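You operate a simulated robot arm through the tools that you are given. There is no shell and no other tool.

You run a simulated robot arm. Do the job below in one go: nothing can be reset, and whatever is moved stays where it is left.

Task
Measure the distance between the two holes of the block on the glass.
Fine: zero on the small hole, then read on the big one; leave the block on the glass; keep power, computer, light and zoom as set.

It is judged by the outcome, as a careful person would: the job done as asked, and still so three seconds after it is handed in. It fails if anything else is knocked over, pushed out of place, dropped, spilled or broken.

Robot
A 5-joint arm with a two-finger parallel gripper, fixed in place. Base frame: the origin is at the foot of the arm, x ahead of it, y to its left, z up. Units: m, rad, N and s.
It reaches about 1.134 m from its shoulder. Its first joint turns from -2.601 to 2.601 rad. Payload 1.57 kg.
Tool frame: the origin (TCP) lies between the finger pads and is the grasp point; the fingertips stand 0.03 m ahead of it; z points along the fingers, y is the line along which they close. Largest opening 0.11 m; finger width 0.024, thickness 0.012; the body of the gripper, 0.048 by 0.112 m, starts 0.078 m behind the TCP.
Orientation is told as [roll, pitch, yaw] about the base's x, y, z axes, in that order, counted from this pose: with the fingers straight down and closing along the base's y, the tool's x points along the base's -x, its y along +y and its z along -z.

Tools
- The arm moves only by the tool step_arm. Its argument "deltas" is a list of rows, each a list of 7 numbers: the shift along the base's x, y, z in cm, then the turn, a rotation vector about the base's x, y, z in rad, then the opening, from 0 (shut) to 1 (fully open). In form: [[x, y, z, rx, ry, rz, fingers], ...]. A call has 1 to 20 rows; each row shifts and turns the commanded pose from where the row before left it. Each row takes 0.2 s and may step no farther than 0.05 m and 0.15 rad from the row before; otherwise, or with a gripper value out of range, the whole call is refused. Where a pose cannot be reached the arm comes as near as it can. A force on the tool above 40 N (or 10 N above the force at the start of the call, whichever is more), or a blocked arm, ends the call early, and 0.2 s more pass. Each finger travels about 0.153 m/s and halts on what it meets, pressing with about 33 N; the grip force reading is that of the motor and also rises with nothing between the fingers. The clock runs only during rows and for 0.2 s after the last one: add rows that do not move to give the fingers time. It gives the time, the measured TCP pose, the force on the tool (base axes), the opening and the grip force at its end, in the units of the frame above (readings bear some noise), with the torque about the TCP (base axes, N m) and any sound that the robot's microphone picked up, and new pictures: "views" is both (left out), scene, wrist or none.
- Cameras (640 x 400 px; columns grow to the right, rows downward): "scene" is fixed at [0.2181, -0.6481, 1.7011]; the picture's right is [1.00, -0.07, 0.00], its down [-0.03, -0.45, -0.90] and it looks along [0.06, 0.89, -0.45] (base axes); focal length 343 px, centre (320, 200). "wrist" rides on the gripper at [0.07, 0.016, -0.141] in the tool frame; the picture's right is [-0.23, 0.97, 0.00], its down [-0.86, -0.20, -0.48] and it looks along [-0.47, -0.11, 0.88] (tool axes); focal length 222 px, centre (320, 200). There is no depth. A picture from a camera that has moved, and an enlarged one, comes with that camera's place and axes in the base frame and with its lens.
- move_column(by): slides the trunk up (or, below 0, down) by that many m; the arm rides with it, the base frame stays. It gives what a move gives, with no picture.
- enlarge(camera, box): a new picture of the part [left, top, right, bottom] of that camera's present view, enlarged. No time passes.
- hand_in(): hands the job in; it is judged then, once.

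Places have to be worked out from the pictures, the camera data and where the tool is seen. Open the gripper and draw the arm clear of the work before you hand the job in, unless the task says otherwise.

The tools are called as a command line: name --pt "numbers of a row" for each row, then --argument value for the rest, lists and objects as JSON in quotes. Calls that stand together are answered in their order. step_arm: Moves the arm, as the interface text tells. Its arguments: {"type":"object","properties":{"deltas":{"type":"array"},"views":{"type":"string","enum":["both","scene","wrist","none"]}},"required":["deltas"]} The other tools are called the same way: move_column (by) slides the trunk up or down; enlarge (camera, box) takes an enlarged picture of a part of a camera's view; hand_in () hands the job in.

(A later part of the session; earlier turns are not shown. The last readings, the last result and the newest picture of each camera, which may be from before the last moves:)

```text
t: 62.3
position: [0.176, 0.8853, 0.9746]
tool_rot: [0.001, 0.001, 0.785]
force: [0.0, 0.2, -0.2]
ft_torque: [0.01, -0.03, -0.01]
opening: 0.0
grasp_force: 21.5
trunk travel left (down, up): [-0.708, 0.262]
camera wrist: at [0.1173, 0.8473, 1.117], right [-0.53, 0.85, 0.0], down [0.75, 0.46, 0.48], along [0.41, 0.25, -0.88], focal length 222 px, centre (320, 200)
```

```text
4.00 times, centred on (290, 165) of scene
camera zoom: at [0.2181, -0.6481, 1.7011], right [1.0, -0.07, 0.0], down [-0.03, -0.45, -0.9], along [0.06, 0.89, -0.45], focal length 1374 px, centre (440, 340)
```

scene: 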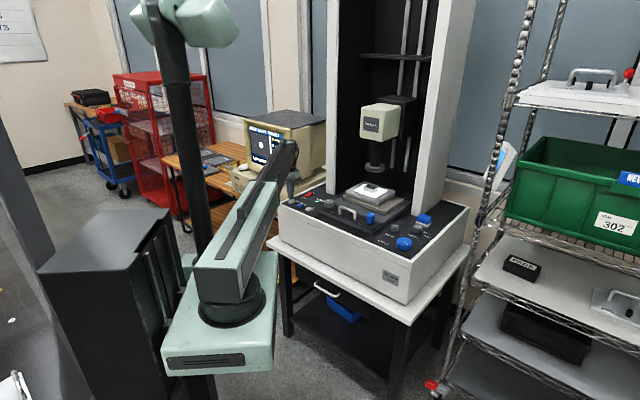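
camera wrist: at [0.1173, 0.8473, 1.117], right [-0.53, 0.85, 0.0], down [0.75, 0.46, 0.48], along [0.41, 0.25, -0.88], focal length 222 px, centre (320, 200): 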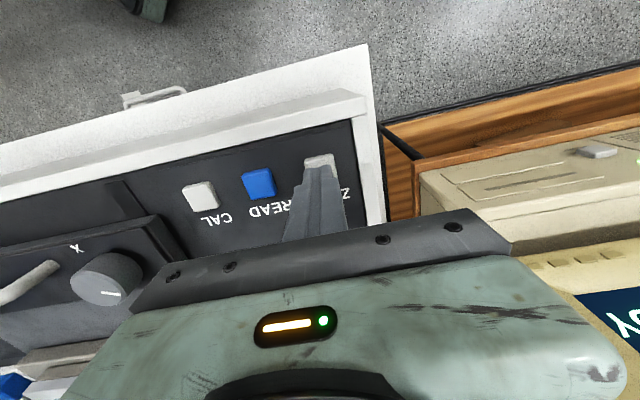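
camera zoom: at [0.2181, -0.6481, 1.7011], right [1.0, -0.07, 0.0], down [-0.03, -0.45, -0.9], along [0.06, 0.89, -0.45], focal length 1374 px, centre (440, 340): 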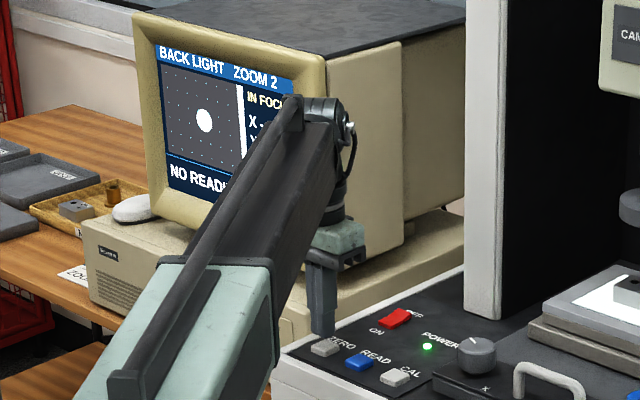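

The fingertips are just above ZERO. I'll lower by 1 cm, then in steps of a few millimetres, watching the force.

move_column --by -0.01

move_column --by -0.003

step_arm --pt "0 0 0 0 0 0 0" --views "none"

enlarge --camera "scene" --box '[240, 115, 320, 165]'

enlarge --camera "scene" --box '[270, 170, 340, 215]'

```text
t: 62.9
position: [0.1767, 0.8842, 0.9645]
tool_rot: [0.001, 0.002, 0.786]
force: [0.7, 0.5, 0.1]
ft_torque: [-0.02, -0.03, -0.03]
opening: 0.0
grasp_force: 21.3
trunk travel left (down, up): [-0.698, 0.272]
```

```text
t: 63.4
position: [0.1779, 0.8844, 0.9627]
tool_rot: [0.001, 0.002, 0.786]
force: [0.3, -0.4, -0.5]
ft_torque: [-0.02, 0.01, 0.02]
opening: 0.0001
grasp_force: 21.8
trunk travel left (down, up): [-0.695, 0.275]
```

```text
t: 63.8
position: [0.177, 0.8847, 0.9626]
tool_rot: [-0.001, 0.001, 0.786]
force: [0.6, 0.2, 0.2]
ft_torque: [-0.02, 0.03, 0.03]
opening: 0.0001
grasp_force: 20.8
trunk travel left (down, up): [-0.695, 0.275]
```

```text
8.00 times, centred on (280, 140) of scene
camera zoom: at [0.2181, -0.6481, 1.7011], right [1.0, -0.07, 0.0], down [-0.03, -0.45, -0.9], along [0.06, 0.89, -0.45], focal length 2747 px, centre (640, 680)
```

zoom: 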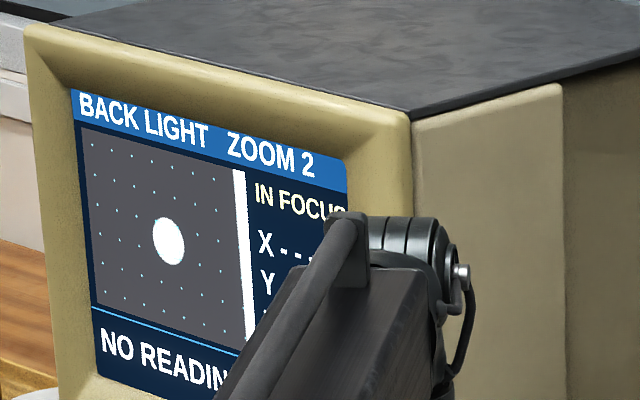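

```text
8.89 times, centred on (305, 192) of scene
camera zoom: at [0.2181, -0.6481, 1.7011], right [1.0, -0.07, 0.0], down [-0.03, -0.45, -0.9], along [0.06, 0.89, -0.45], focal length 3053 px, centre (453, 267)
```

zoom: 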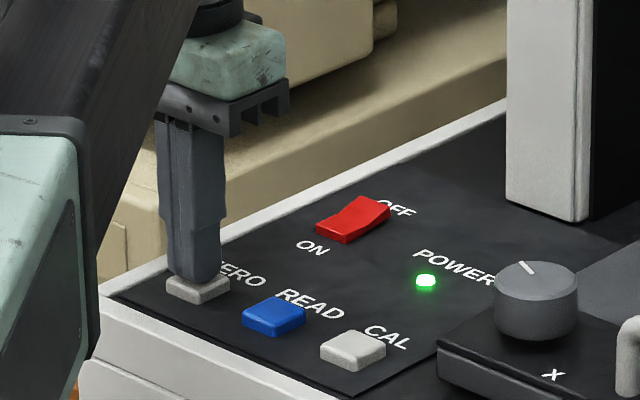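

The fingertips are almost touching ZERO and there's no force yet. I'll continue down in 2 mm steps.

move_column --by -0.002

move_column --by -0.002

step_arm --pt "0 0 0 0 0 0 0" --views "none"

enlarge --camera "scene" --box '[240, 115, 320, 165]'

```text
t: 64.4
position: [0.1767, 0.8853, 0.9603]
tool_rot: [0.001, 0.0, 0.785]
force: [0.2, 0.0, 1.2]
ft_torque: [0.01, -0.01, 0.04]
opening: 0.0
grasp_force: 21.4
trunk travel left (down, up): [-0.693, 0.277]
```

```text
t: 64.9
position: [0.1762, 0.8846, 0.957]
tool_rot: [0.001, 0.001, 0.785]
force: [-0.1, 0.5, 2.1]
ft_torque: [0.02, 0.03, 0.0]
opening: 0.0002
grasp_force: 20.9
trunk travel left (down, up): [-0.691, 0.279]
heard: click
```

```text
t: 65.3
position: [0.1766, 0.8839, 0.9578]
tool_rot: [-0.001, -0.001, 0.785]
force: [-1.1, 0.1, 2.1]
ft_torque: [0.0, 0.0, -0.01]
opening: 0.0001
grasp_force: 21.0
trunk travel left (down, up): [-0.691, 0.279]
```

```text
8.00 times, centred on (280, 140) of scene
camera zoom: at [0.2181, -0.6481, 1.7011], right [1.0, -0.07, 0.0], down [-0.03, -0.45, -0.9], along [0.06, 0.89, -0.45], focal length 2747 px, centre (640, 680)
```

zoom: 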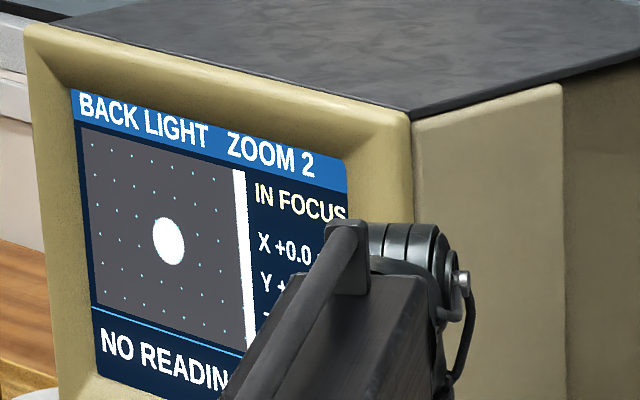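

I heard a click and the display now shows X +0.0, so it has zeroed. I'll raise the column and read the screen from above.

move_column --by 0.118

step_arm --pt "2.2 -3.2 0 0 0 0 0.1" --pt "2.2 -3.2 0 0 0 0 0.25" --pt "2.2 -3.2 0 0 0 0 0.4" --pt "2.2 -3.2 0 0 0 0 0.53" --pt "0 0 0 0 0 0 0.53" --views "both"

enlarge --camera "scene" --box '[246, 122, 286, 172]'

enlarge --camera "wrist" --box '[480, 160, 640, 260]'

```text
t: 66.8
position: [0.1758, 0.8847, 1.0756]
tool_rot: [0.003, 0.0, 0.785]
force: [0.3, -0.7, -0.3]
ft_torque: [-0.01, 0.0, 0.02]
opening: 0.0
grasp_force: 21.2
trunk travel left (down, up): [-0.809, 0.161]
```

```text
t: 68.0
position: [0.2643, 0.756, 1.0758]
tool_rot: [0.001, 0.0, 0.786]
force: [0.4, 0.2, -0.6]
ft_torque: [0.05, 0.0, -0.03]
opening: 0.0583
grasp_force: 0.2
trunk travel left (down, up): [-0.809, 0.161]
camera wrist: at [0.2061, 0.7188, 1.218], right [-0.53, 0.85, 0.0], down [0.75, 0.46, 0.48], along [0.41, 0.25, -0.88], focal length 222 px, centre (320, 200)
```

scene: 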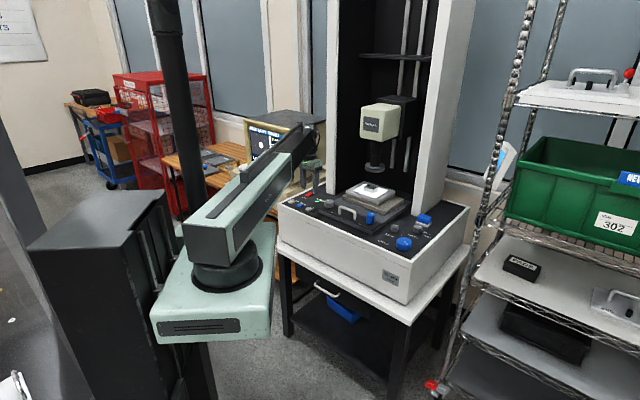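
wrist: 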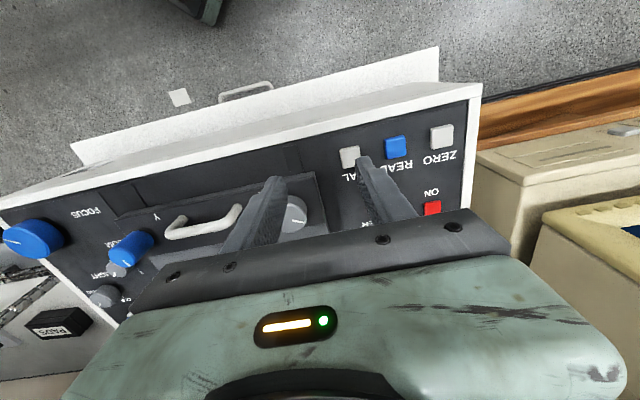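

```text
8.00 times, centred on (266, 147) of scene
camera zoom: at [0.2181, -0.6481, 1.7011], right [1.0, -0.07, 0.0], down [-0.03, -0.45, -0.9], along [0.06, 0.89, -0.45], focal length 2747 px, centre (752, 624)
```

zoom: 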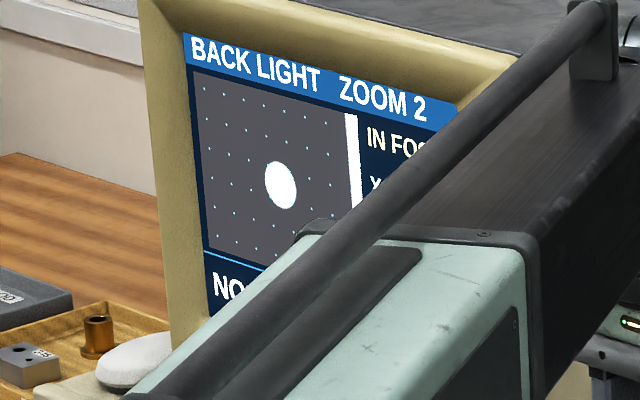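

```text
4.00 times, centred on (560, 210) of wrist
camera zoom: at [0.2061, 0.7188, 1.218], right [-0.53, 0.85, 0.0], down [0.75, 0.46, 0.48], along [0.41, 0.25, -0.88], focal length 888 px, centre (-640, 160)
```

zoom: 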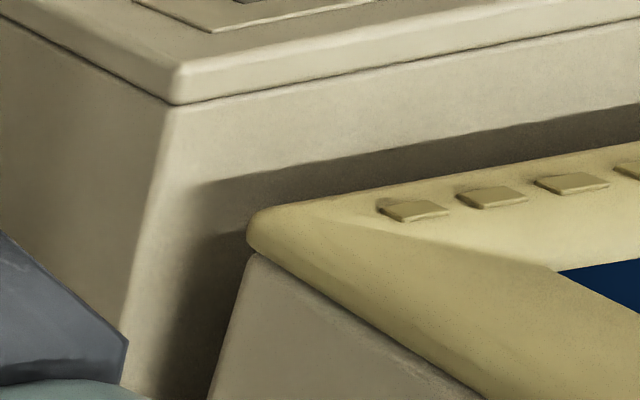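

Moving over the X knob at about (0.352, 0.7655), keeping yaw 0.785 as the start for a long negative turn.

step_arm --pt "4.3 0.43 0 0 0 0 0.53" --pt "4.3 0.43 0 0 0 0 0.53" --pt "0 0 0 0 0 0 0.53" --views "wrist"

enlarge --camera "wrist" --box '[240, 100, 400, 200]'

enlarge --camera "scene" --box '[246, 122, 286, 172]'

```text
t: 68.8
position: [0.3517, 0.7666, 1.0761]
tool_rot: [-0.001, 0.0, 0.786]
force: [0.2, 0.1, 1.1]
ft_torque: [-0.02, 0.02, -0.01]
opening: 0.0585
grasp_force: 0.1
trunk travel left (down, up): [-0.809, 0.161]
camera wrist: at [0.2922, 0.7283, 1.218], right [-0.53, 0.85, 0.0], down [0.75, 0.46, 0.48], along [0.41, 0.25, -0.88], focal length 222 px, centre (320, 200)
```

wrist: 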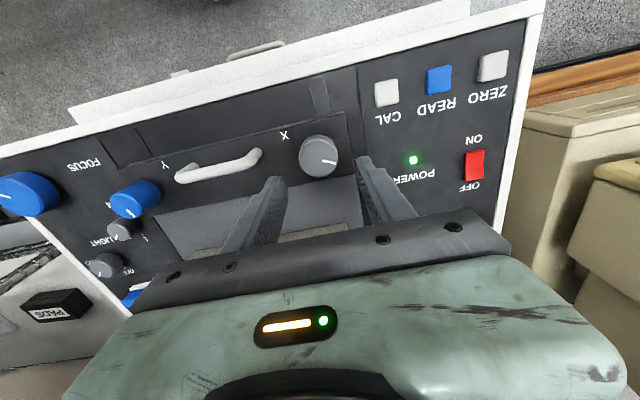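

```text
4.00 times, centred on (320, 150) of wrist
camera zoom: at [0.2922, 0.7283, 1.218], right [-0.53, 0.85, 0.0], down [0.75, 0.46, 0.48], along [0.41, 0.25, -0.88], focal length 888 px, centre (320, 400)
```

zoom: 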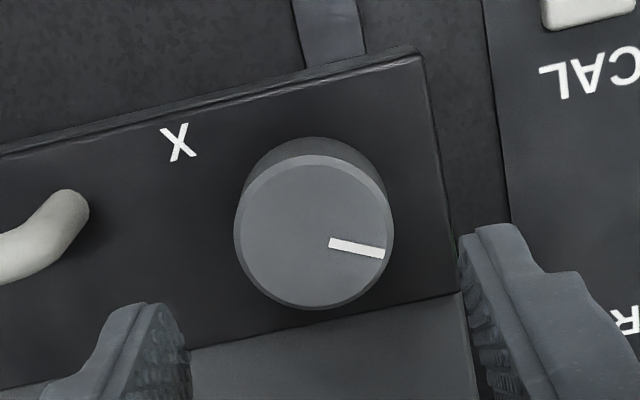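

```text
8.00 times, centred on (266, 147) of scene
camera zoom: at [0.2181, -0.6481, 1.7011], right [1.0, -0.07, 0.0], down [-0.03, -0.45, -0.9], along [0.06, 0.89, -0.45], focal length 2747 px, centre (752, 624)
```

zoom: 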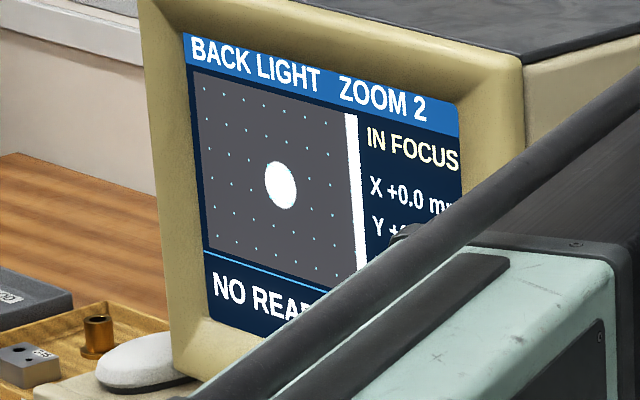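

X reads +0.0 mm. The knob is about 3 mm toward +x of the tool, so I'll correct that, lower the column and grip.

step_arm --pt "0.33 -0.02 0 0 0 0 0.53" --pt "0 0 0 0 0 0 0.53" --views "none"

move_column --by -0.078

step_arm --pt "0 0 0 0 0 0 0.46" --pt "0 0 0 0 0 0 0.4" --pt "0 0 0 0 0 0 0.35" --pt "0 0 0 0 0 0 0.35" --pt "0 0 0 0 0 0 0.35" --views "wrist"

enlarge --camera "scene" --box '[246, 122, 286, 172]'

```text
t: 69.4
position: [0.3548, 0.7651, 1.0763]
tool_rot: [0.0, -0.001, 0.785]
force: [-0.6, 0.2, 0.5]
ft_torque: [-0.03, 0.01, 0.0]
opening: 0.0583
grasp_force: 0.1
trunk travel left (down, up): [-0.809, 0.161]
```

```text
t: 70.5
position: [0.3538, 0.7649, 0.9978]
tool_rot: [0.001, -0.001, 0.785]
force: [-0.5, 0.1, 0.7]
ft_torque: [-0.02, 0.01, -0.01]
opening: 0.0583
grasp_force: 0.0
trunk travel left (down, up): [-0.731, 0.239]
```

```text
t: 71.7
position: [0.3544, 0.7643, 0.9974]
tool_rot: [0.001, -0.001, 0.787]
force: [2.7, -6.5, -3.7]
ft_torque: [0.04, 0.09, -0.05]
opening: 0.0433
grasp_force: 44.6
trunk travel left (down, up): [-0.731, 0.239]
camera wrist: at [0.2955, 0.7275, 1.14], right [-0.53, 0.85, 0.0], down [0.75, 0.46, 0.48], along [0.41, 0.25, -0.88], focal length 222 px, centre (320, 200)
```

wrist: 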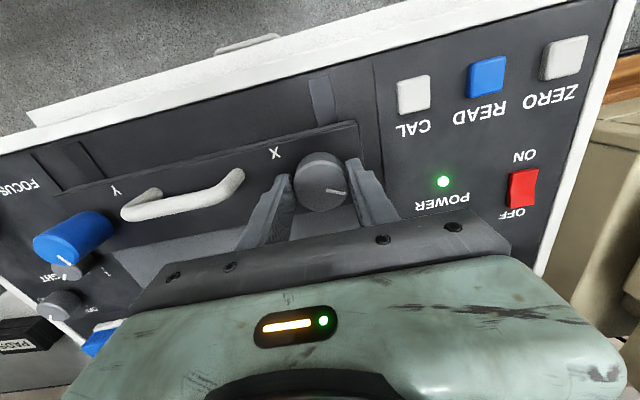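

```text
8.00 times, centred on (266, 147) of scene
camera zoom: at [0.2181, -0.6481, 1.7011], right [1.0, -0.07, 0.0], down [-0.03, -0.45, -0.9], along [0.06, 0.89, -0.45], focal length 2747 px, centre (752, 624)
```

zoom: 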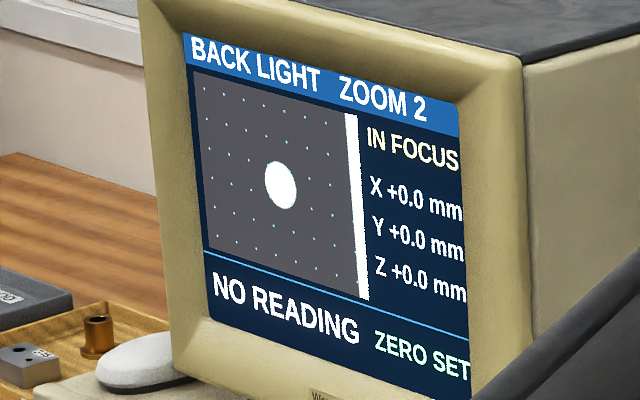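

The display shows X, Y and Z all +0.0 mm and "ZERO SET". Now I'll turn X negative by 0.9 rad to bring the big hole in from the left.

step_arm --pt "0 0 0 0 0 -0.15 0.35" --pt "0 0 0 0 0 -0.15 0.35" --pt "0 0 0 0 0 -0.15 0.35" --pt "0 0 0 0 0 -0.15 0.35" --pt "0 0 0 0 0 -0.15 0.35" --pt "0 0 0 0 0 -0.15 0.35" --pt "0 0 0 0 0 0 0.35" --views "none"

enlarge --camera "scene" --box '[246, 122, 286, 172]'

```text
t: 73.3
position: [0.353, 0.767, 0.9985]
tool_rot: [0.005, -0.001, -0.114]
force: [0.7, 21.9, 18.1]
ft_torque: [0.65, 0.11, 0.04]
opening: 0.0434
grasp_force: 45.1
trunk travel left (down, up): [-0.731, 0.239]
```

```text
8.00 times, centred on (266, 147) of scene
camera zoom: at [0.2181, -0.6481, 1.7011], right [1.0, -0.07, 0.0], down [-0.03, -0.45, -0.9], along [0.06, 0.89, -0.45], focal length 2747 px, centre (752, 624)
```

zoom: 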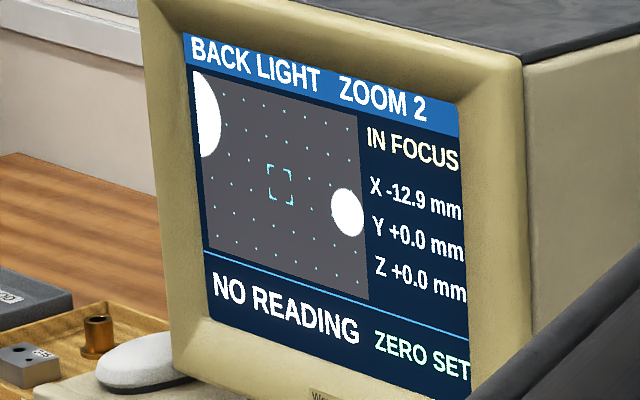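

X reads -12.9 mm after 0.9 rad, so about 14.3 mm/rad, with roughly 15 mm still to go. I'll re-grip to relieve the side force, shift slightly +y, then continue.

step_arm --pt "0 0 0 0 0 0 0.47" --pt "0 0.15 0 0 0 0 0.47" --pt "0 0 0 0 0 0 0.4" --pt "0 0 0 0 0 0 0.35" --pt "0 0 0 0 0 0 0.35" --pt "0 0 0 0 0 0 0.35" --views "wrist"

enlarge --camera "wrist" --box '[240, 140, 400, 240]'

```text
t: 74.7
position: [0.354, 0.7679, 0.9973]
tool_rot: [-0.001, 0.0, -0.116]
force: [1.5, 4.5, 0.8]
ft_torque: [0.43, -0.34, 0.05]
opening: 0.0436
grasp_force: 45.1
trunk travel left (down, up): [-0.731, 0.239]
camera wrist: at [0.2879, 0.7918, 1.1397], right [0.34, 0.94, 0.0], down [0.83, -0.3, 0.48], along [0.45, -0.16, -0.88], focal length 222 px, centre (320, 200)
```

wrist: 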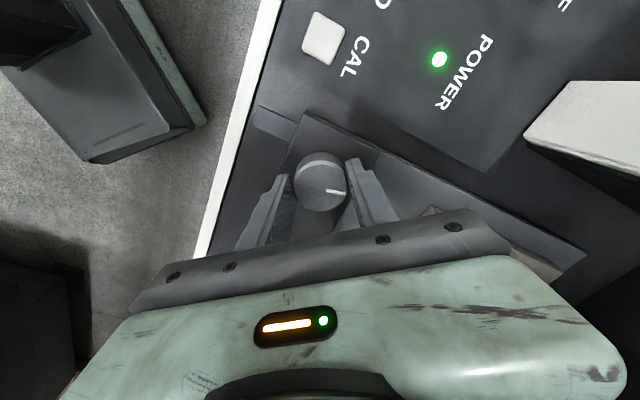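

```text
4.00 times, centred on (320, 190) of wrist
camera zoom: at [0.2879, 0.7918, 1.1397], right [0.34, 0.94, 0.0], down [0.83, -0.3, 0.48], along [0.45, -0.16, -0.88], focal length 888 px, centre (320, 240)
```

zoom: 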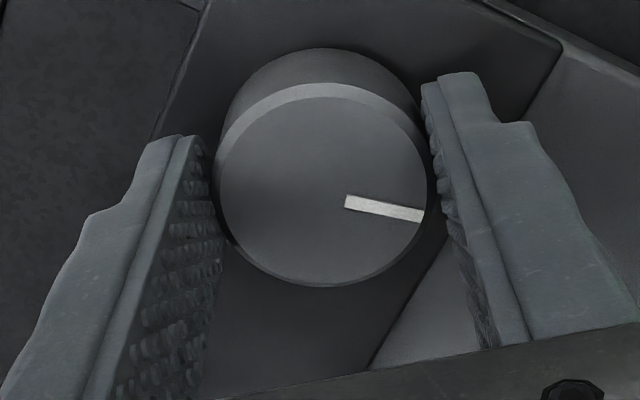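

Force is low now. I'll turn -0.9 rad more and check the display.

step_arm --pt "0 0 0 0 0 -0.15 0.35" --pt "0 0 0 0 0 -0.15 0.35" --pt "0 0 0 0 0 -0.15 0.35" --pt "0 0 0 0 0 -0.15 0.35" --pt "0 0 0 0 0 -0.15 0.35" --pt "0 0 0 0 0 -0.15 0.35" --pt "0 0 0 0 0 0 0.35" --views "none"

enlarge --camera "scene" --box '[246, 122, 286, 172]'

```text
t: 76.3
position: [0.3537, 0.769, 0.9973]
tool_rot: [0.002, 0.001, -1.015]
force: [5.2, 19.7, 16.6]
ft_torque: [0.19, -0.19, 0.08]
opening: 0.0436
grasp_force: 45.4
trunk travel left (down, up): [-0.731, 0.239]
```

```text
8.00 times, centred on (266, 147) of scene
camera zoom: at [0.2181, -0.6481, 1.7011], right [1.0, -0.07, 0.0], down [-0.03, -0.45, -0.9], along [0.06, 0.89, -0.45], focal length 2747 px, centre (752, 624)
```

zoom: 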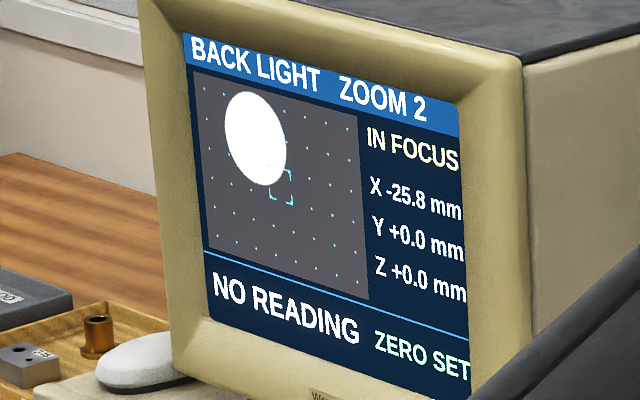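

X is -25.8 mm. The big hole still needs about 4.1 mm in X and a Y move. I'll re-grip to relax the force, then turn -0.28 rad.

step_arm --pt "0 0 0 0 0 0 0.47" --pt "0.03 0.12 0 0 0 0 0.47" --pt "0 0 0 0 0 0 0.4" --pt "0 0 0 0 0 0 0.35" --pt "0 0 0 0 0 0 0.35" --pt "0 0 0 0 0 0 0.35" --pt "0 0 0 0 0 -0.14 0.35" --pt "0 0 0 0 0 -0.14 0.35" --pt "0 0 0 0 0 0 0.35" --pt "0 0 0 0 0 0 0.35" --views "none"

enlarge --camera "scene" --box '[246, 122, 286, 172]'

enlarge --camera "scene" --box '[250, 135, 280, 155]'

```text
t: 78.5
position: [0.3544, 0.7686, 0.9981]
tool_rot: [-0.001, -0.001, -1.295]
force: [7.9, 3.8, -1.6]
ft_torque: [0.16, -0.14, 0.06]
opening: 0.0459
grasp_force: 3.6
trunk travel left (down, up): [-0.731, 0.239]
```

```text
8.00 times, centred on (266, 147) of scene
camera zoom: at [0.2181, -0.6481, 1.7011], right [1.0, -0.07, 0.0], down [-0.03, -0.45, -0.9], along [0.06, 0.89, -0.45], focal length 2747 px, centre (752, 624)
```

zoom: 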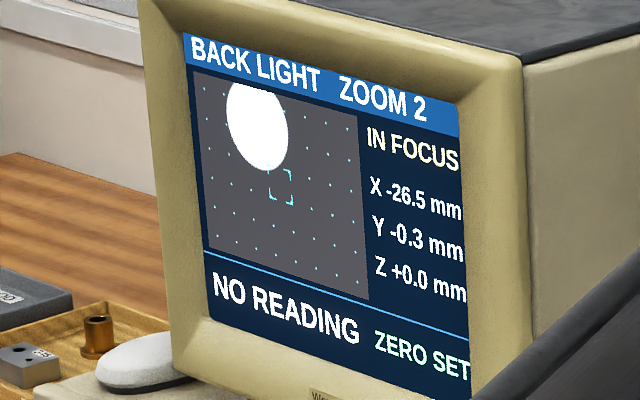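

```text
16.00 times, centred on (265, 145) of scene
camera zoom: at [0.2181, -0.6481, 1.7011], right [1.0, -0.07, 0.0], down [-0.03, -0.45, -0.9], along [0.06, 0.89, -0.45], focal length 5495 px, centre (1200, 1080)
```

zoom: 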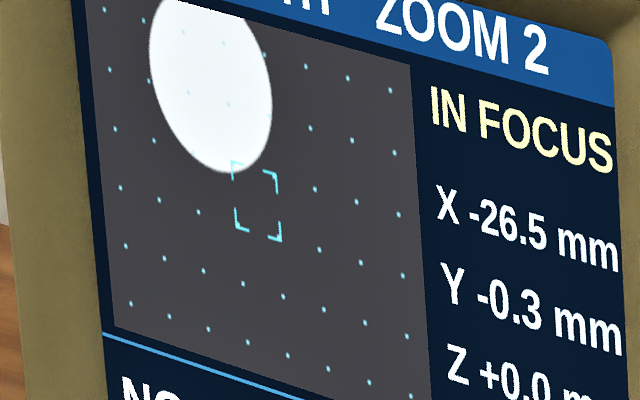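

Y changed to -0.3 and the hole moved up on screen, which I didn't expect. Before doing anything else I'll look at the pictures.

step_arm --pt "0 0 0 0 0 0 0.42" --views "both"

enlarge --camera "scene" --box '[320, 150, 430, 230]'

enlarge --camera "wrist" --box '[200, 120, 440, 270]'

enlarge --camera "scene" --box '[250, 135, 280, 155]'

```text
t: 78.9
position: [0.3542, 0.7678, 0.9984]
tool_rot: [0.0, 0.0, -1.293]
force: [3.0, 0.4, 0.1]
ft_torque: [0.0, -0.06, 0.0]
opening: 0.0481
grasp_force: 0.8
trunk travel left (down, up): [-0.731, 0.239]
camera wrist: at [0.3525, 0.8395, 1.1398], right [1.0, 0.05, 0.0], down [0.04, -0.88, 0.48], along [0.02, -0.48, -0.88], focal length 222 px, centre (320, 200)
```

scene: 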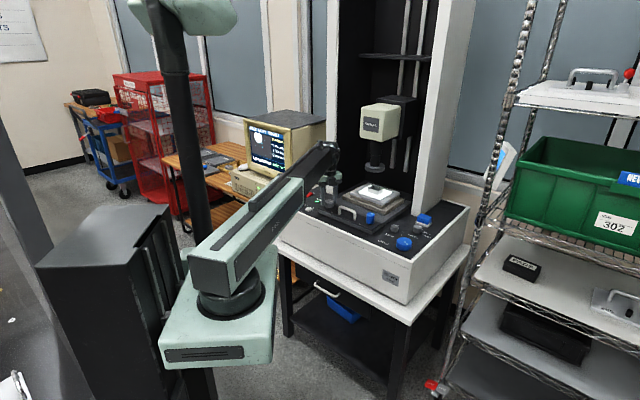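
wrist: 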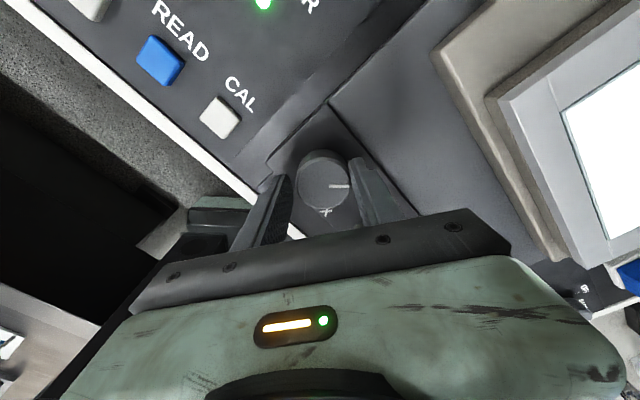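

```text
5.00 times, centred on (375, 190) of scene
camera zoom: at [0.2181, -0.6481, 1.7011], right [1.0, -0.07, 0.0], down [-0.03, -0.45, -0.9], along [0.06, 0.89, -0.45], focal length 1717 px, centre (45, 250)
```

zoom: 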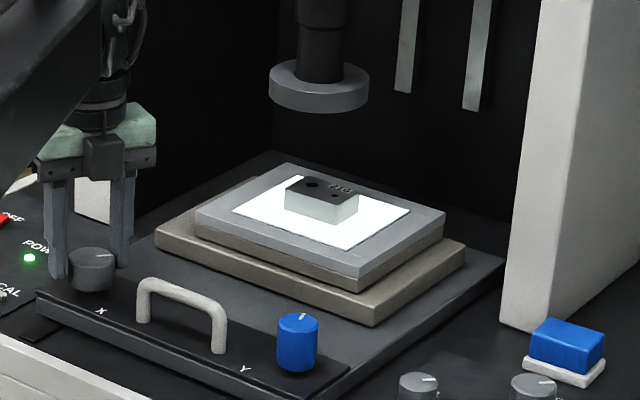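

```text
2.67 times, centred on (320, 195) of wrist
camera zoom: at [0.3525, 0.8395, 1.1398], right [1.0, 0.05, 0.0], down [0.04, -0.88, 0.48], along [0.02, -0.48, -0.88], focal length 592 px, centre (320, 213)
```

zoom: 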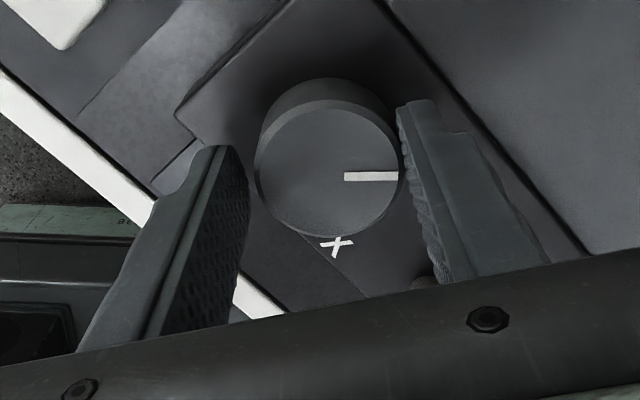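

```text
16.00 times, centred on (265, 145) of scene
camera zoom: at [0.2181, -0.6481, 1.7011], right [1.0, -0.07, 0.0], down [-0.03, -0.45, -0.9], along [0.06, 0.89, -0.45], focal length 5495 px, centre (1200, 1080)
```

zoom: 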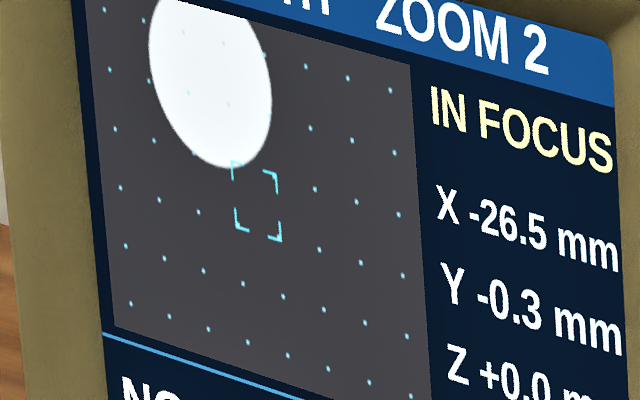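

The fingers are clear of the handle and the scene looks intact. I'll zoom in on the block on the glass to see whether it shifted.

enlarge --camera "scene" --box '[355, 175, 405, 206]'

enlarge --camera "scene" --box '[300, 180, 400, 242]'

```text
12.80 times, centred on (380, 190) of scene
camera zoom: at [0.2181, -0.6481, 1.7011], right [1.0, -0.07, 0.0], down [-0.03, -0.45, -0.9], along [0.06, 0.89, -0.45], focal length 4396 px, centre (-448, 322)
```

zoom: 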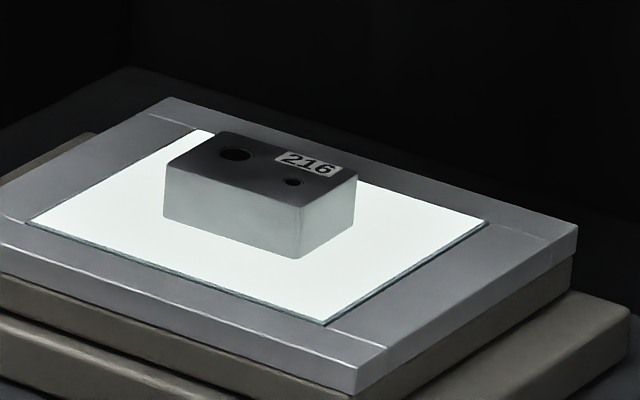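

```text
6.40 times, centred on (350, 211) of scene
camera zoom: at [0.2181, -0.6481, 1.7011], right [1.0, -0.07, 0.0], down [-0.03, -0.45, -0.9], along [0.06, 0.89, -0.45], focal length 2198 px, centre (128, 130)
```

zoom: 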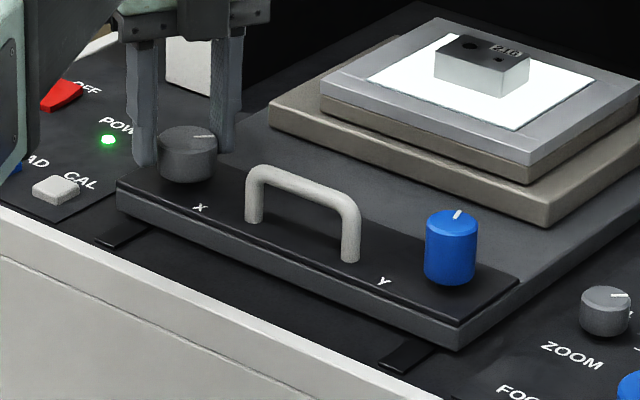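

The block hasn't visibly slid on the glass. The screen may simply update with a lag, so I'll wait a second without moving and read it again.

step_arm --pt "0 0 0 0 0 0 0.42" --pt "0 0 0 0 0 0 0.42" --pt "0 0 0 0 0 0 0.42" --pt "0 0 0 0 0 0 0.42" --views "none"

enlarge --camera "scene" --box '[250, 135, 280, 155]'

```text
t: 79.9
position: [0.3541, 0.7672, 0.9977]
tool_rot: [0.0, 0.002, -1.293]
force: [1.3, 0.2, -1.1]
ft_torque: [-0.03, -0.05, -0.05]
opening: 0.0476
grasp_force: 1.1
trunk travel left (down, up): [-0.731, 0.239]
```

```text
16.00 times, centred on (265, 145) of scene
camera zoom: at [0.2181, -0.6481, 1.7011], right [1.0, -0.07, 0.0], down [-0.03, -0.45, -0.9], along [0.06, 0.89, -0.45], focal length 5495 px, centre (1200, 1080)
```

zoom: 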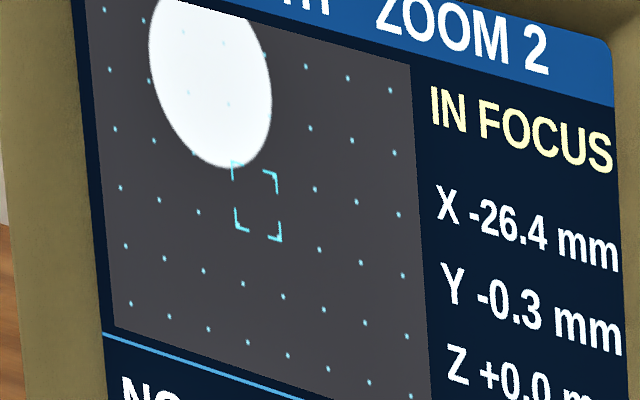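

Now X is -26.4 and Y -0.3, with the hole about 2 mm higher than before. I'll compare the knob plate's position with my earlier picture of the same crop to see whether the carriage itself was nudged.

enlarge --camera "scene" --box '[280, 180, 380, 242]'

enlarge --camera "scene" --box '[350, 175, 400, 206]'

enlarge --camera "scene" --box '[340, 180, 440, 260]'

```text
6.40 times, centred on (330, 211) of scene
camera zoom: at [0.2181, -0.6481, 1.7011], right [1.0, -0.07, 0.0], down [-0.03, -0.45, -0.9], along [0.06, 0.89, -0.45], focal length 2198 px, centre (256, 130)
```

zoom: 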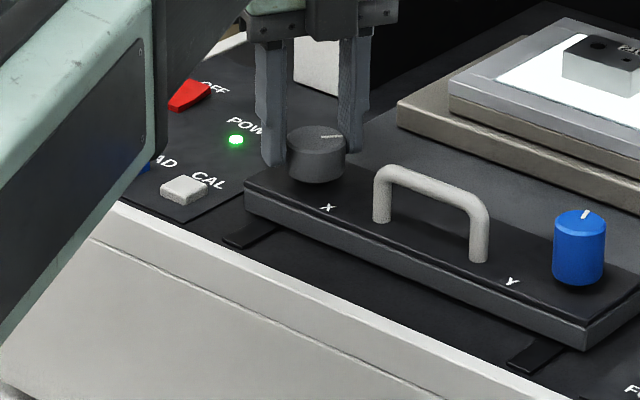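

```text
12.80 times, centred on (375, 190) of scene
camera zoom: at [0.2181, -0.6481, 1.7011], right [1.0, -0.07, 0.0], down [-0.03, -0.45, -0.9], along [0.06, 0.89, -0.45], focal length 4396 px, centre (-384, 322)
```

zoom: 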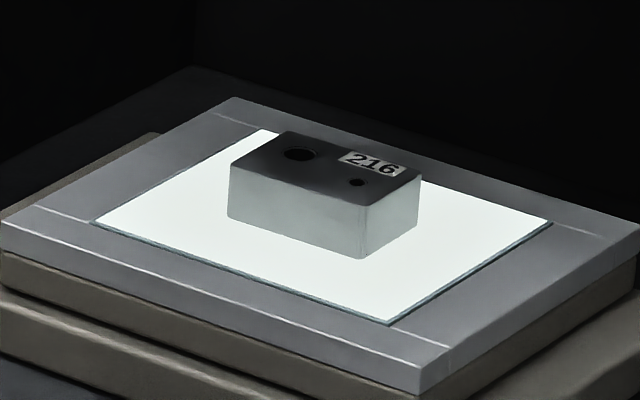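

```text
5.00 times, centred on (390, 220) of scene
camera zoom: at [0.2181, -0.6481, 1.7011], right [1.0, -0.07, 0.0], down [-0.03, -0.45, -0.9], along [0.06, 0.89, -0.45], focal length 1717 px, centre (-30, 100)
```

zoom: 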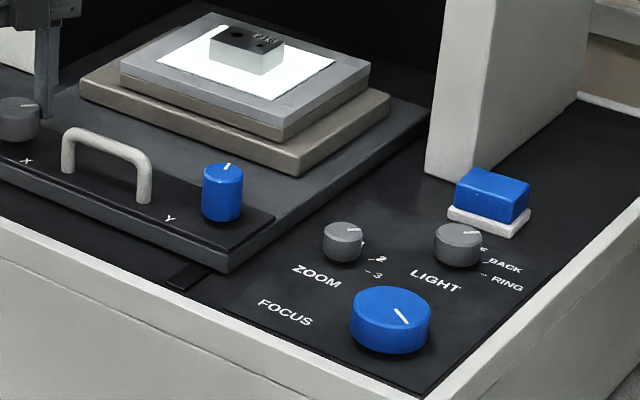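

The readings fit a consistent picture: my grip was about 3 mm off the knob's axis in x. Four earlier balanced grips intersect at (0.3588, 0.7677), so turning loaded the stage sideways and displaced the image. I'll re-centre properly on the axis, re-grip, and see whether the image holds still.

step_arm --pt "0 0 0 0 0 0 0.48" --pt "0 0 0 0 0 0 0.48" --pt "0.25 0 0 0 0 0 0.48" --pt "0 0 0 0 0 0 0.48" --views "wrist"

enlarge --camera "wrist" --box '[240, 140, 400, 240]'

enlarge --camera "scene" --box '[250, 135, 280, 155]'

```text
t: 80.9
position: [0.3568, 0.7681, 0.9984]
tool_rot: [0.0, 0.0, -1.293]
force: [0.0, 0.2, 0.4]
ft_torque: [0.0, 0.03, -0.04]
opening: 0.0526
grasp_force: 0.1
trunk travel left (down, up): [-0.731, 0.239]
camera wrist: at [0.3553, 0.8397, 1.1399], right [1.0, 0.05, 0.0], down [0.04, -0.88, 0.48], along [0.02, -0.48, -0.88], focal length 222 px, centre (320, 200)
```

wrist: 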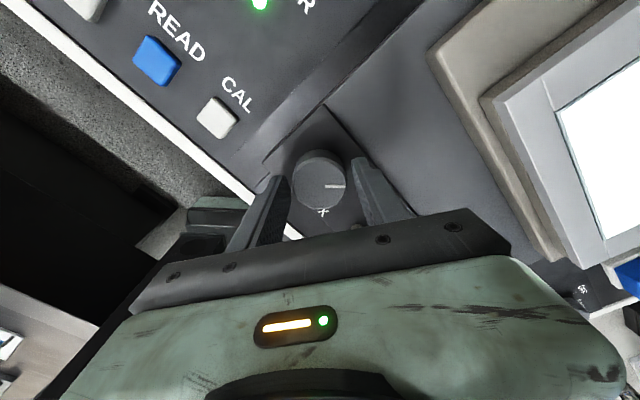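

```text
4.00 times, centred on (320, 190) of wrist
camera zoom: at [0.3553, 0.8397, 1.1399], right [1.0, 0.05, 0.0], down [0.04, -0.88, 0.48], along [0.02, -0.48, -0.88], focal length 888 px, centre (320, 240)
```

zoom: 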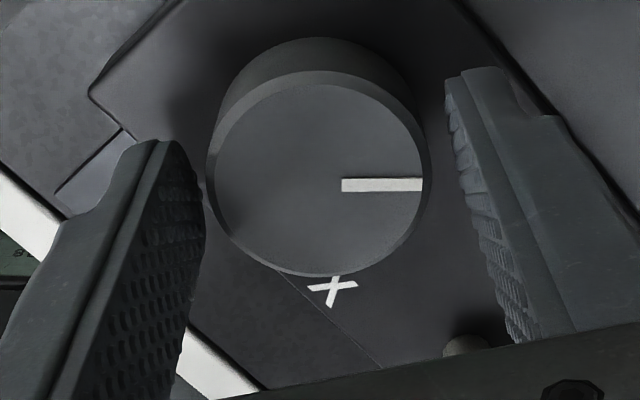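

```text
16.00 times, centred on (265, 145) of scene
camera zoom: at [0.2181, -0.6481, 1.7011], right [1.0, -0.07, 0.0], down [-0.03, -0.45, -0.9], along [0.06, 0.89, -0.45], focal length 5495 px, centre (1200, 1080)
```

zoom: 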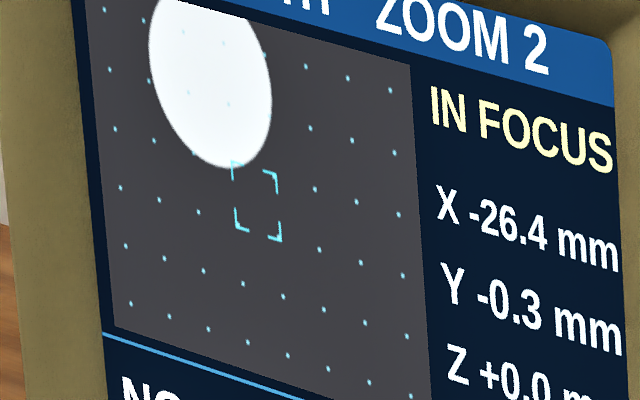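

With no load the image is stable at X -26.4, Y -0.3. I'll close on the knob again now that I'm centred and check that the force stays low.

step_arm --pt "0 0 0 0 0 0 0.42" --pt "0 0 0 0 0 0 0.37" --pt "0 0 0 0 0 0 0.35" --pt "0 0 0 0 0 0 0.35" --pt "0 0 0 0 0 0 0.35" --views "none"

enlarge --camera "scene" --box '[250, 135, 280, 155]'

```text
t: 82.1
position: [0.3572, 0.7668, 0.9972]
tool_rot: [0.001, 0.0, -1.293]
force: [-1.4, -1.2, -1.1]
ft_torque: [0.0, 0.1, -0.03]
opening: 0.043
grasp_force: 44.9
trunk travel left (down, up): [-0.731, 0.239]
```

```text
16.00 times, centred on (265, 145) of scene
camera zoom: at [0.2181, -0.6481, 1.7011], right [1.0, -0.07, 0.0], down [-0.03, -0.45, -0.9], along [0.06, 0.89, -0.45], focal length 5495 px, centre (1200, 1080)
```

zoom: 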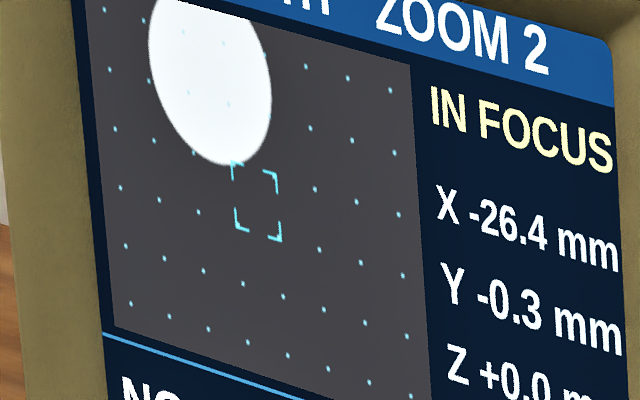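

The force is balanced, but the image crept up another 3 px while the reading stayed the same. I'll take 16× reference pictures of the block, plates and microscope head so I can tell which part is moving.

enlarge --camera "scene" --box '[355, 178, 395, 203]'

enlarge --camera "scene" --box '[355, 215, 395, 240]'

enlarge --camera "scene" --box '[355, 150, 395, 175]'

enlarge --camera "scene" --box '[325, 190, 365, 215]'

```text
16.00 times, centred on (375, 190) of scene
camera zoom: at [0.2181, -0.6481, 1.7011], right [1.0, -0.07, 0.0], down [-0.03, -0.45, -0.9], along [0.06, 0.89, -0.45], focal length 5495 px, centre (-560, 352)
```

zoom: 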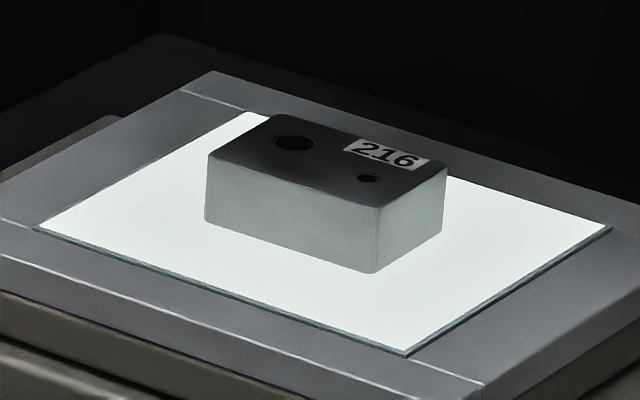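

```text
16.00 times, centred on (375, 228) of scene
camera zoom: at [0.2181, -0.6481, 1.7011], right [1.0, -0.07, 0.0], down [-0.03, -0.45, -0.9], along [0.06, 0.89, -0.45], focal length 5495 px, centre (-560, -240)
```

zoom: 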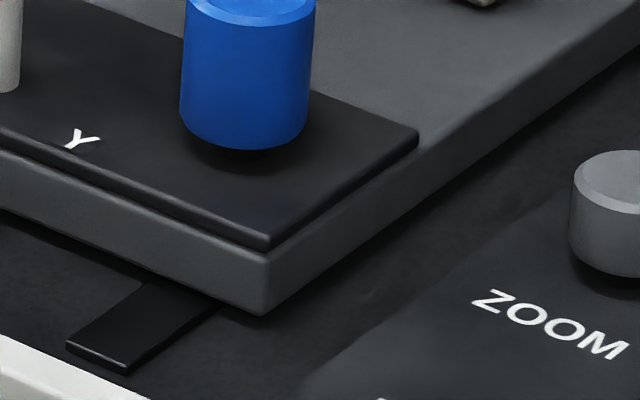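

```text
16.00 times, centred on (375, 162) of scene
camera zoom: at [0.2181, -0.6481, 1.7011], right [1.0, -0.07, 0.0], down [-0.03, -0.45, -0.9], along [0.06, 0.89, -0.45], focal length 5495 px, centre (-560, 800)
```

zoom: 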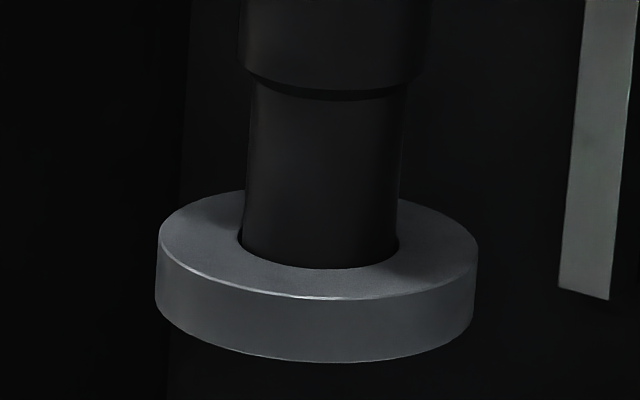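

```text
16.00 times, centred on (345, 202) of scene
camera zoom: at [0.2181, -0.6481, 1.7011], right [1.0, -0.07, 0.0], down [-0.03, -0.45, -0.9], along [0.06, 0.89, -0.45], focal length 5495 px, centre (-80, 160)
```

zoom: 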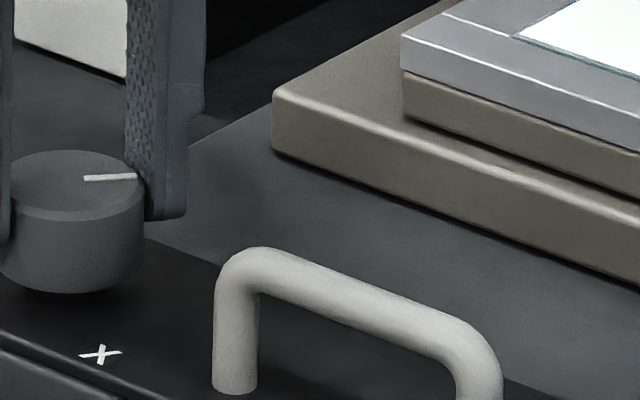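

The knob plate sits on a carriage on rails, the one with the handle. My earlier side load must have pulled it out slightly, and the re-grips pushed it back. I'll push the knob gently toward the back (+x,+y) to see whether the carriage is home against its stop.

step_arm --pt "0.04 0.04 0 0 0 0 0.35" --pt "0.03 0.03 0 0 0 0 0.35" --pt "0 0 0 0 0 0 0.35" --views "none"

enlarge --camera "scene" --box '[250, 135, 280, 155]'

enlarge --camera "scene" --box '[355, 215, 395, 240]'

```text
t: 82.9
position: [0.3571, 0.7678, 0.997]
tool_rot: [-0.003, 0.0, -1.293]
force: [-9.0, -16.1, -16.6]
ft_torque: [0.5, 0.32, -0.03]
opening: 0.0429
grasp_force: 44.8
trunk travel left (down, up): [-0.731, 0.239]
```

```text
16.00 times, centred on (265, 145) of scene
camera zoom: at [0.2181, -0.6481, 1.7011], right [1.0, -0.07, 0.0], down [-0.03, -0.45, -0.9], along [0.06, 0.89, -0.45], focal length 5495 px, centre (1200, 1080)
```

zoom: 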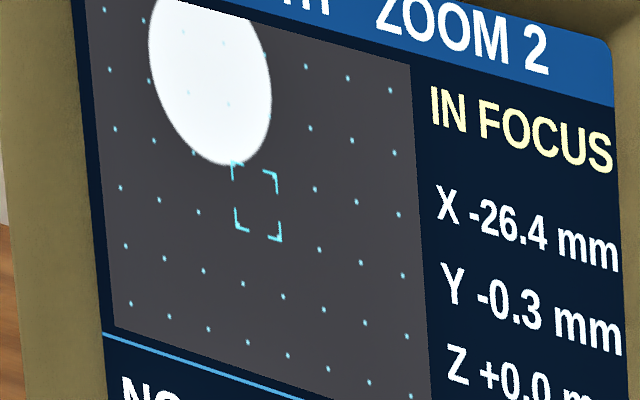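

```text
16.00 times, centred on (375, 228) of scene
camera zoom: at [0.2181, -0.6481, 1.7011], right [1.0, -0.07, 0.0], down [-0.03, -0.45, -0.9], along [0.06, 0.89, -0.45], focal length 5495 px, centre (-560, -240)
```

zoom: 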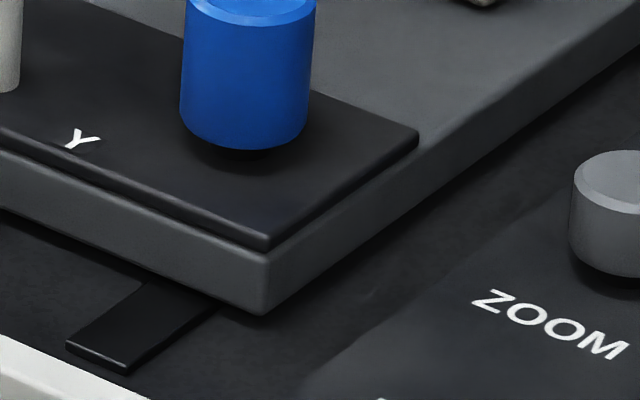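

Pushing back with about 18 N moved nothing, so the carriage is home against its stop, as it was before ZERO. I'll back off the push and turn X -0.25 rad, now centred.

step_arm --pt "-0.06 -0.06 0 0 0 0 0.35" --pt "0 0 0 0 0 0 0.35" --pt "0 0 0 0 0 -0.08 0.35" --pt "0 0 0 0 0 -0.08 0.35" --pt "0 0 0 0 0 -0.09 0.35" --pt "0 0 0 0 0 0 0.35" --views "none"

enlarge --camera "scene" --box '[250, 135, 280, 155]'

```text
t: 84.3
position: [0.3575, 0.7686, 0.9988]
tool_rot: [-0.001, -0.002, -1.545]
force: [-4.9, -10.1, -10.2]
ft_torque: [-1.06, 0.13, -0.04]
opening: 0.0431
grasp_force: 44.8
trunk travel left (down, up): [-0.731, 0.239]
```

```text
16.00 times, centred on (265, 145) of scene
camera zoom: at [0.2181, -0.6481, 1.7011], right [1.0, -0.07, 0.0], down [-0.03, -0.45, -0.9], along [0.06, 0.89, -0.45], focal length 5495 px, centre (1200, 1080)
```

zoom: 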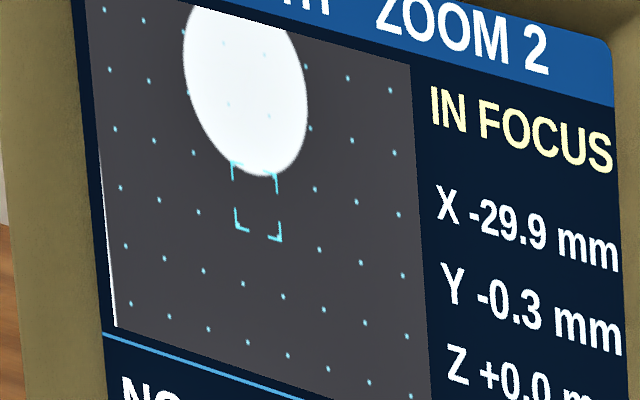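

X -29.9. Projecting the remaining vertical move, X needs about -0.15 mm more, so I'll turn -0.011 rad, release, and check.

step_arm --pt "0 0 0 0 0 -0.011 0.35" --pt "0 0 0 0 0 0 0.35" --pt "0 0 0 0 0 0 0.42" --pt "0 0 0 0 0 0 0.48" --pt "0 0 0 0 0 0 0.48" --views "none"

enlarge --camera "scene" --box '[250, 135, 280, 155]'

```text
t: 85.5
position: [0.357, 0.7684, 0.9984]
tool_rot: [0.001, 0.0, -1.556]
force: [-0.4, -0.7, -0.4]
ft_torque: [0.02, -0.02, -0.03]
opening: 0.0528
grasp_force: 0.1
trunk travel left (down, up): [-0.731, 0.239]
```

```text
16.00 times, centred on (265, 145) of scene
camera zoom: at [0.2181, -0.6481, 1.7011], right [1.0, -0.07, 0.0], down [-0.03, -0.45, -0.9], along [0.06, 0.89, -0.45], focal length 5495 px, centre (1200, 1080)
```

zoom: 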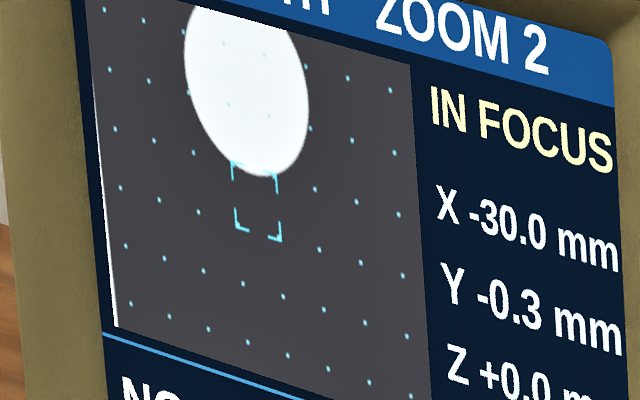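

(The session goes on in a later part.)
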